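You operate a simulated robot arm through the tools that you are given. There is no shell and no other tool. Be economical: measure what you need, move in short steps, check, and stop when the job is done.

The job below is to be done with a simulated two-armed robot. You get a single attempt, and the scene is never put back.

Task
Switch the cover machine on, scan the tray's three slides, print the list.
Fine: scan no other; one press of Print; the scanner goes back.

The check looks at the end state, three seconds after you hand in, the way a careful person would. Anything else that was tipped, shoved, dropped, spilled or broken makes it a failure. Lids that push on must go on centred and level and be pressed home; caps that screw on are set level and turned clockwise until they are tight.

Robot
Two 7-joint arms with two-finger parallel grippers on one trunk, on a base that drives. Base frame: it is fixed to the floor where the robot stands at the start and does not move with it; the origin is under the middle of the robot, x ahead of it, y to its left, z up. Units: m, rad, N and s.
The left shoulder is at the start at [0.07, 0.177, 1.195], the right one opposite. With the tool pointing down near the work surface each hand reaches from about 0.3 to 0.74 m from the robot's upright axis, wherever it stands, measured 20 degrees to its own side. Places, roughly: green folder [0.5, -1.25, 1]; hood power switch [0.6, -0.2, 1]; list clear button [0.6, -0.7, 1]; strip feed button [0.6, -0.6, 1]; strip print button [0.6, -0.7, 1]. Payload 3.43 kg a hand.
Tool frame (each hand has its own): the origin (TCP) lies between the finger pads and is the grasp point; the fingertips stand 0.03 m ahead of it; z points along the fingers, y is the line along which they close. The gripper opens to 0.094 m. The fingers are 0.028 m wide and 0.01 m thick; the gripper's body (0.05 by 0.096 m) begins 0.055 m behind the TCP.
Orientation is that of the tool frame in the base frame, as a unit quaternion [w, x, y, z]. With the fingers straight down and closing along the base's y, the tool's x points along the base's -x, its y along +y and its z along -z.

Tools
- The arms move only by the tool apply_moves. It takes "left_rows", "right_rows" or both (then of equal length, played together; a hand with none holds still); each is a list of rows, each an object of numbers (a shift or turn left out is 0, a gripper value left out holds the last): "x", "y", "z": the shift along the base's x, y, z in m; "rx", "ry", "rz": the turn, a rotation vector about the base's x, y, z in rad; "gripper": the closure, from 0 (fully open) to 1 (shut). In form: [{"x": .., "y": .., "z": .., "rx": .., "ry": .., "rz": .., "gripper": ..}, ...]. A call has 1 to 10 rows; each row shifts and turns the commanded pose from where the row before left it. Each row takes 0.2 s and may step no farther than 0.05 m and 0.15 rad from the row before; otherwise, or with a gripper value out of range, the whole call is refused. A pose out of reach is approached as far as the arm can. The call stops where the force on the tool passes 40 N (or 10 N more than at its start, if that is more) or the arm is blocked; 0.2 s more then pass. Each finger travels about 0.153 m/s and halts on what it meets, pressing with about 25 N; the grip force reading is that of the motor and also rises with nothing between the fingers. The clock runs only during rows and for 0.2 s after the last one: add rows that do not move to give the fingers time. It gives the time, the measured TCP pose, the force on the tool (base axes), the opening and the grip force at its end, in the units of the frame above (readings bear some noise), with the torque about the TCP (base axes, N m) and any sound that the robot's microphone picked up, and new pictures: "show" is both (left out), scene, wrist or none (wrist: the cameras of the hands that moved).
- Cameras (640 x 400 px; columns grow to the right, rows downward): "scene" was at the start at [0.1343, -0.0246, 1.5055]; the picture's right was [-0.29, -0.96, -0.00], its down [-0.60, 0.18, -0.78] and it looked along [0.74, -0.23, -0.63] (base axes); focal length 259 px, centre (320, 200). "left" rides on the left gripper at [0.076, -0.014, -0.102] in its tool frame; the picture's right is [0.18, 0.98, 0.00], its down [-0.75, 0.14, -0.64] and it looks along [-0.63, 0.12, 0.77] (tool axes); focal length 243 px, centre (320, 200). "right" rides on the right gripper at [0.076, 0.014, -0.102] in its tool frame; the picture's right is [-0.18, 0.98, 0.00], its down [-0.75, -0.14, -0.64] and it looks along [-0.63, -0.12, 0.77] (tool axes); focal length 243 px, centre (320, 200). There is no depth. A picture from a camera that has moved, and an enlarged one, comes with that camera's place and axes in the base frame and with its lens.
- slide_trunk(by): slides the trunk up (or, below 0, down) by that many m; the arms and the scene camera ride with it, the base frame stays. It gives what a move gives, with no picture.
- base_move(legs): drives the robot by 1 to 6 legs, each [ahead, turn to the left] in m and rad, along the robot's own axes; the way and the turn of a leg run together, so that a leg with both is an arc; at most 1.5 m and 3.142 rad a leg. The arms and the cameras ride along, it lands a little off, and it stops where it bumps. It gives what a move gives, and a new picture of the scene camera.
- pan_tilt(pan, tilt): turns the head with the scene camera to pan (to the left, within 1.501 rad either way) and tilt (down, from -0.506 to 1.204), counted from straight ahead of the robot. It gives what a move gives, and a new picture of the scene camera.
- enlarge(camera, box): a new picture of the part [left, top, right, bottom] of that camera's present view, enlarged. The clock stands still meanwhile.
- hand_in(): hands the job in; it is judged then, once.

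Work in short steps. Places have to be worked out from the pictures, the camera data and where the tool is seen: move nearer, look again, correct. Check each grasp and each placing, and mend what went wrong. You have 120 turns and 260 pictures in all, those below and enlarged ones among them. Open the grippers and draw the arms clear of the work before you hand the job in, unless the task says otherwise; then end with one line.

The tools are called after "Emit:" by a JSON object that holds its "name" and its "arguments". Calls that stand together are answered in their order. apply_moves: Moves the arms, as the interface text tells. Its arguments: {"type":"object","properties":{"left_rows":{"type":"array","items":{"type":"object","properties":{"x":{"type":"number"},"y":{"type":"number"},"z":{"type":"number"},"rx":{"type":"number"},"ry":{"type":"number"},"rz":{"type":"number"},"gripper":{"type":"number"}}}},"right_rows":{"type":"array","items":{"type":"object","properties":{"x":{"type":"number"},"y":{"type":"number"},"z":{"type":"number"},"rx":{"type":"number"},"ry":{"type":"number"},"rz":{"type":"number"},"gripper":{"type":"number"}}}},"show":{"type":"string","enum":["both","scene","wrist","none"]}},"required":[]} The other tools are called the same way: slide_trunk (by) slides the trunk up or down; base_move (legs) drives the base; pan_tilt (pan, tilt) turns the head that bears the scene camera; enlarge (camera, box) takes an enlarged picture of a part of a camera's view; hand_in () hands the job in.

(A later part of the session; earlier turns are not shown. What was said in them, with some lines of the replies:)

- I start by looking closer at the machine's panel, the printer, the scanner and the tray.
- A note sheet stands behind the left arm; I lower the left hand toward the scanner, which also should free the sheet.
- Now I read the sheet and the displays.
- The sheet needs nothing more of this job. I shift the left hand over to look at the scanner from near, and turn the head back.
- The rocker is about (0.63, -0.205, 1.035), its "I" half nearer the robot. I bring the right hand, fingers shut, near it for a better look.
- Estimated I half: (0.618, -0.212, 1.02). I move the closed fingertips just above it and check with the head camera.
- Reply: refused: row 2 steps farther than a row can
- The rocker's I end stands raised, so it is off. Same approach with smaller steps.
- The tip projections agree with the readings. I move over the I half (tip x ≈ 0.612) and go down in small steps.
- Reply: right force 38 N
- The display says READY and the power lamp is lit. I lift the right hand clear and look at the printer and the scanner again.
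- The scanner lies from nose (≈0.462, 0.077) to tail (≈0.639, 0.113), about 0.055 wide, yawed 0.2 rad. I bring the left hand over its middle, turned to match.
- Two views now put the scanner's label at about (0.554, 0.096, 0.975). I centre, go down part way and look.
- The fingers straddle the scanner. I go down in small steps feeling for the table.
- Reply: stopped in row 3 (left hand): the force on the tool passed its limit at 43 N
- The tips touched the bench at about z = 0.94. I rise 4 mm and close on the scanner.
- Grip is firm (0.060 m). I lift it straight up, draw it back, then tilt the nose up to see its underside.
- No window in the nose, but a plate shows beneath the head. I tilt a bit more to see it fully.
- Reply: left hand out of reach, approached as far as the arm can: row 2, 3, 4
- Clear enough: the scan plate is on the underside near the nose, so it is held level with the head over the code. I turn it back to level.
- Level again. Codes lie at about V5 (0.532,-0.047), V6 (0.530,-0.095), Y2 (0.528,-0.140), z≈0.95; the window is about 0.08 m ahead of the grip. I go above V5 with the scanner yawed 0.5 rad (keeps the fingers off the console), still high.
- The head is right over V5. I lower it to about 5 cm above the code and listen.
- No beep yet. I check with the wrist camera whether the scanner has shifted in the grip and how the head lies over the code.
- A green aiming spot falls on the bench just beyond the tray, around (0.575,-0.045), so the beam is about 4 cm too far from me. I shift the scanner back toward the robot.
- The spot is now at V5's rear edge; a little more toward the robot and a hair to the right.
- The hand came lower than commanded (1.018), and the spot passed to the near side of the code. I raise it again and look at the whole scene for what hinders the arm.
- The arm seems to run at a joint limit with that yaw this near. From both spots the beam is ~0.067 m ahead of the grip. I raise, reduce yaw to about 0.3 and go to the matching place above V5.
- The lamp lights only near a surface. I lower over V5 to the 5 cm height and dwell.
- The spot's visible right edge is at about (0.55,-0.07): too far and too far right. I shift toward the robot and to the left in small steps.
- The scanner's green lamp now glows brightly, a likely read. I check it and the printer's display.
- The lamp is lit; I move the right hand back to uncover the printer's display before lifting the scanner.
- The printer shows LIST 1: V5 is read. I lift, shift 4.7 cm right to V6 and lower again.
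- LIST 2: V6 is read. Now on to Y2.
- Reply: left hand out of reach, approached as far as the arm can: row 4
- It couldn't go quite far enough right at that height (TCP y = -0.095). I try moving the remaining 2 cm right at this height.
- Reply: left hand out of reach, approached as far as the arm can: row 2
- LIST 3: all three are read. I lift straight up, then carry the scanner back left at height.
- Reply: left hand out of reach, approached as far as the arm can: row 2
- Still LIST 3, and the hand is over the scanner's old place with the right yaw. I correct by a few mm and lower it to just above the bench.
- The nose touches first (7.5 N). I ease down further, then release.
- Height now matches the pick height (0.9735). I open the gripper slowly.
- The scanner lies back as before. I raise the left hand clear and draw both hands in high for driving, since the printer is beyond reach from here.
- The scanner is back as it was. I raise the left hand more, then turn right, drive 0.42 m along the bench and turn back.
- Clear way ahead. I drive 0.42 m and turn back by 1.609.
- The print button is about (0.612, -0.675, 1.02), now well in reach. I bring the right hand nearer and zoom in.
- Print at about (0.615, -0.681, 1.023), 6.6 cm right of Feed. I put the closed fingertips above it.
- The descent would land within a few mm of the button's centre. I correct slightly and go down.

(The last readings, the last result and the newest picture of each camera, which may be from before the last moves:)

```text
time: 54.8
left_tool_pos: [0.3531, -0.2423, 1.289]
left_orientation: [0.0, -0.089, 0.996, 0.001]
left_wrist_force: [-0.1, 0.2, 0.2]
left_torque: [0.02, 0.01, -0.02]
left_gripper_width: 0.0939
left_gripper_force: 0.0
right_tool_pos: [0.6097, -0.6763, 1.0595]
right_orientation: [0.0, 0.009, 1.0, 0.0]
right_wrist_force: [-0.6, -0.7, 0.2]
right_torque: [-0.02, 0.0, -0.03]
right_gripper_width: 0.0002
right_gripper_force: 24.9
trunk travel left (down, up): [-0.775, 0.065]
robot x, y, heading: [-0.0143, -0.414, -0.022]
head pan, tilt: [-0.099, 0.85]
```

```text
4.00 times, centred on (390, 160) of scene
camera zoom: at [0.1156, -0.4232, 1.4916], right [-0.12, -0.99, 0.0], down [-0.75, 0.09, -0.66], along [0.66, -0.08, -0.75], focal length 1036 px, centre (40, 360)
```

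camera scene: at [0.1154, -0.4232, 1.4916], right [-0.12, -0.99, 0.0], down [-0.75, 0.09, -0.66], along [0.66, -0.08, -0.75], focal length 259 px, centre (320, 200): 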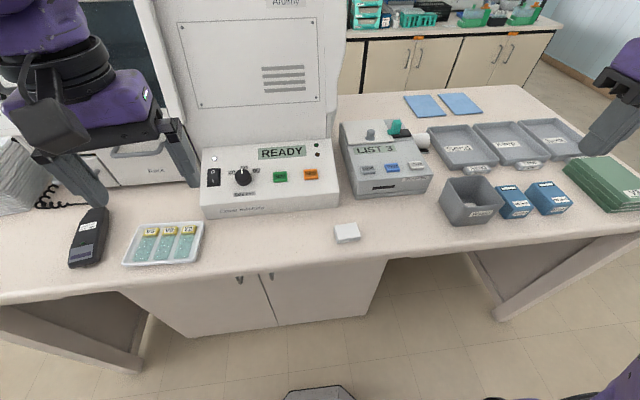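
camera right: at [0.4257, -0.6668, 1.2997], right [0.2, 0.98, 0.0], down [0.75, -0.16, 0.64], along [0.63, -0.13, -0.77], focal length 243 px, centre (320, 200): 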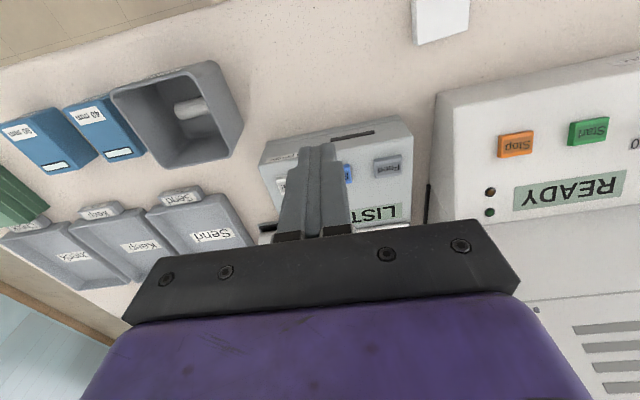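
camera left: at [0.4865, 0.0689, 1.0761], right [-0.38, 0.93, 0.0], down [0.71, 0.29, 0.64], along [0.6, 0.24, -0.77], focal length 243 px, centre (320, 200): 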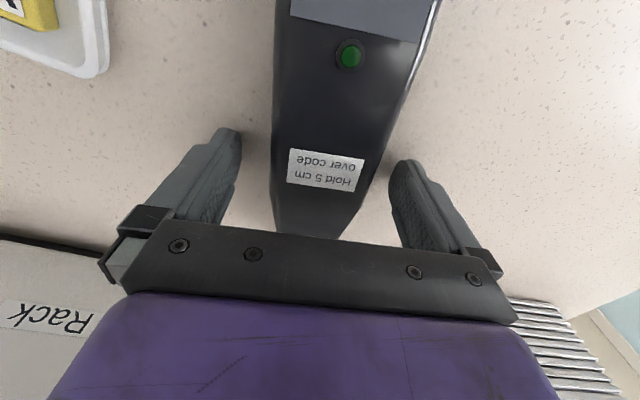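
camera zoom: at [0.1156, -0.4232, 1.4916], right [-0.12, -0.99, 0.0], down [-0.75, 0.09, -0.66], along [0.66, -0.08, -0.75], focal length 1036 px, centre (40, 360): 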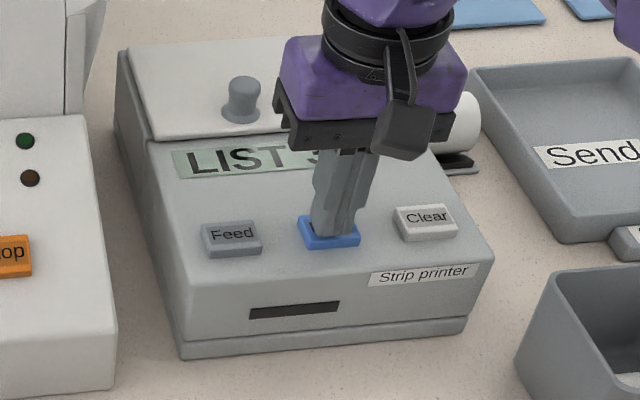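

On target, not yet touching. I press on in 3 mm steps.

Emit:
{"name": "apply_moves", "arguments": {"right_rows": [{"z": -0.003}, {"z": -0.003}, {"z": -0.003}, {"z": -0.002}], "show": "none"}}

Emit:
{"name": "enlarge", "arguments": {"camera": "scene", "box": [330, 110, 450, 210]}}

```text
time: 55.8
left_tool_pos: [0.3539, -0.2422, 1.2894]
left_orientation: [0.001, -0.09, 0.996, 0.0]
left_wrist_force: [0.4, 0.4, -0.2]
left_torque: [0.0, 0.02, 0.0]
left_gripper_width: 0.0936
left_gripper_force: 0.2
right_tool_pos: [0.6096, -0.675, 1.0524]
right_orientation: [0.002, 0.009, 1.0, 0.0]
right_wrist_force: [4.2, -0.7, 10.2]
right_torque: [-0.02, -0.12, 0.01]
right_gripper_width: 0.0001
right_gripper_force: 25.2
trunk travel left (down, up): [-0.775, 0.065]
robot x, y, heading: [-0.0126, -0.4128, -0.017]
head pan, tilt: [-0.099, 0.85]
heard: click
```

```text
4.00 times, centred on (390, 160) of scene
camera zoom: at [0.1147, -0.4227, 1.4919], right [-0.12, -0.99, 0.0], down [-0.75, 0.09, -0.66], along [0.66, -0.08, -0.75], focal length 1036 px, centre (40, 360)
```

zoom: 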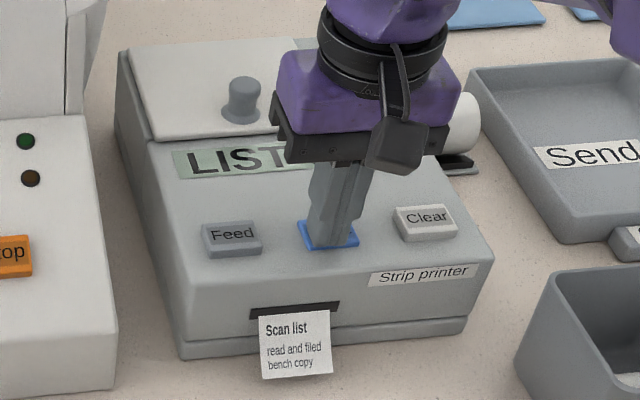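

A click, and the list comes out. I lift straight up and draw the hand back.

Emit:
{"name": "apply_moves", "arguments": {"right_rows": [{"z": 0.045}, {"z": 0.045}, {"z": 0.045}, {"x": -0.04, "z": 0.02}, {"x": -0.045, "y": -0.02}, {"x": -0.045, "y": -0.02}, {"x": -0.04, "y": -0.02}], "show": "scene"}}

Emit:
{"name": "enlarge", "arguments": {"camera": "scene", "box": [330, 110, 450, 210]}}

Emit:
{"name": "enlarge", "arguments": {"camera": "scene", "box": [30, 120, 350, 290]}}

```text
time: 57.4
left_tool_pos: [0.3526, -0.2401, 1.2887]
left_orientation: [0.001, -0.09, 0.996, 0.0]
left_wrist_force: [0.8, -0.1, 0.3]
left_torque: [0.0, -0.01, 0.0]
left_gripper_width: 0.0941
left_gripper_force: 0.1
right_tool_pos: [0.437, -0.733, 1.2065]
right_orientation: [0.002, 0.01, 1.0, -0.002]
right_wrist_force: [0.2, 0.1, -0.7]
right_torque: [-0.07, -0.04, 0.0]
right_gripper_width: 0.0001
right_gripper_force: 25.4
trunk travel left (down, up): [-0.775, 0.065]
robot x, y, heading: [-0.0143, -0.4185, -0.019]
head pan, tilt: [-0.099, 0.85]
camera scene: at [0.1133, -0.4189, 1.4918], right [-0.12, -0.99, 0.0], down [-0.75, 0.09, -0.66], along [0.66, -0.08, -0.75], focal length 259 px, centre (320, 200)
```

scene: 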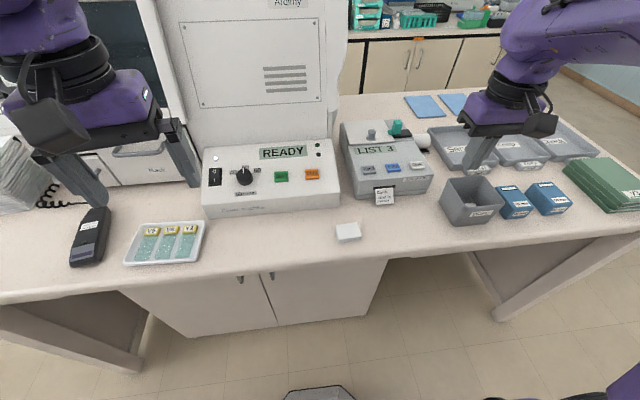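

```text
4.00 times, centred on (390, 160) of scene
camera zoom: at [0.1133, -0.4189, 1.4918], right [-0.12, -0.99, 0.0], down [-0.75, 0.09, -0.66], along [0.66, -0.08, -0.75], focal length 1036 px, centre (40, 360)
```

zoom: 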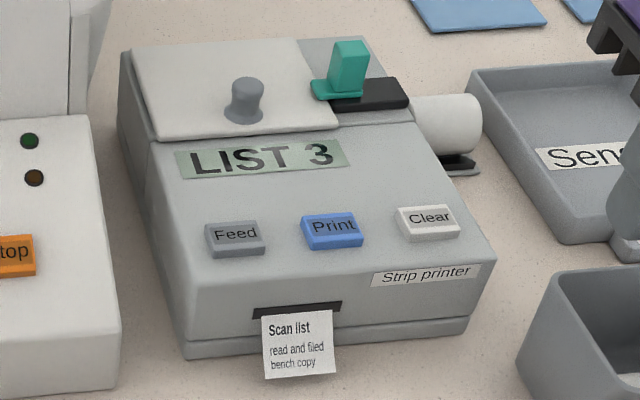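

```text
2.00 times, centred on (190, 205) of scene
camera zoom: at [0.1133, -0.4189, 1.4918], right [-0.12, -0.99, 0.0], down [-0.75, 0.09, -0.66], along [0.66, -0.08, -0.75], focal length 518 px, centre (580, 190)
```

zoom: 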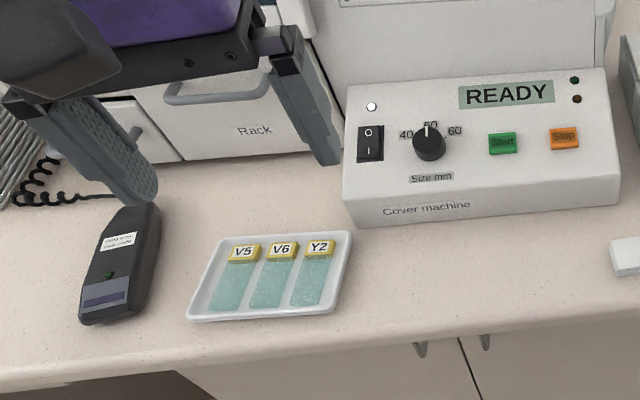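

The strip is printed once, everything is in place. I open the right gripper, raise it clear and hand in.

Emit:
{"name": "apply_moves", "arguments": {"right_rows": [{"z": 0.04, "gripper": 0}, {"z": 0.04}, {"x": -0.04}, {"x": -0.03}], "show": "scene"}}

Emit:
{"name": "hand_in", "arguments": {}}

```text
time: 58.4
left_tool_pos: [0.3538, -0.2443, 1.2903]
left_orientation: [0.0, -0.09, 0.996, 0.002]
left_wrist_force: [0.8, -0.4, 0.8]
left_torque: [-0.01, 0.0, -0.01]
left_gripper_width: 0.0939
left_gripper_force: 0.0
right_tool_pos: [0.3972, -0.762, 1.2871]
right_orientation: [0.0, 0.01, 1.0, 0.009]
right_wrist_force: [-0.4, -0.6, 1.0]
right_torque: [0.0, 0.02, 0.03]
right_gripper_width: 0.0939
right_gripper_force: 0.1
right hand out of reach, approached as far as the arm can: row 3, 4
trunk travel left (down, up): [-0.775, 0.065]
robot x, y, heading: [-0.0139, -0.4137, -0.018]
head pan, tilt: [-0.099, 0.85]
camera scene: at [0.1155, -0.4261, 1.4916], right [-0.12, -0.99, 0.0], down [-0.75, 0.09, -0.66], along [0.66, -0.08, -0.75], focal length 259 px, centre (320, 200)
```

scene: 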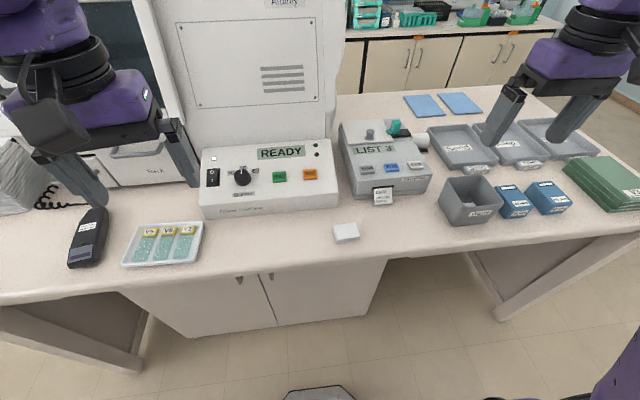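

```text
The job is handed in.
```

The cover machine is on (READY), V5, V6 and Y2 were scanned (the printer shows LIST 3), the list came out with one press of Print and is still in the slot, and the scanner is back in its place.
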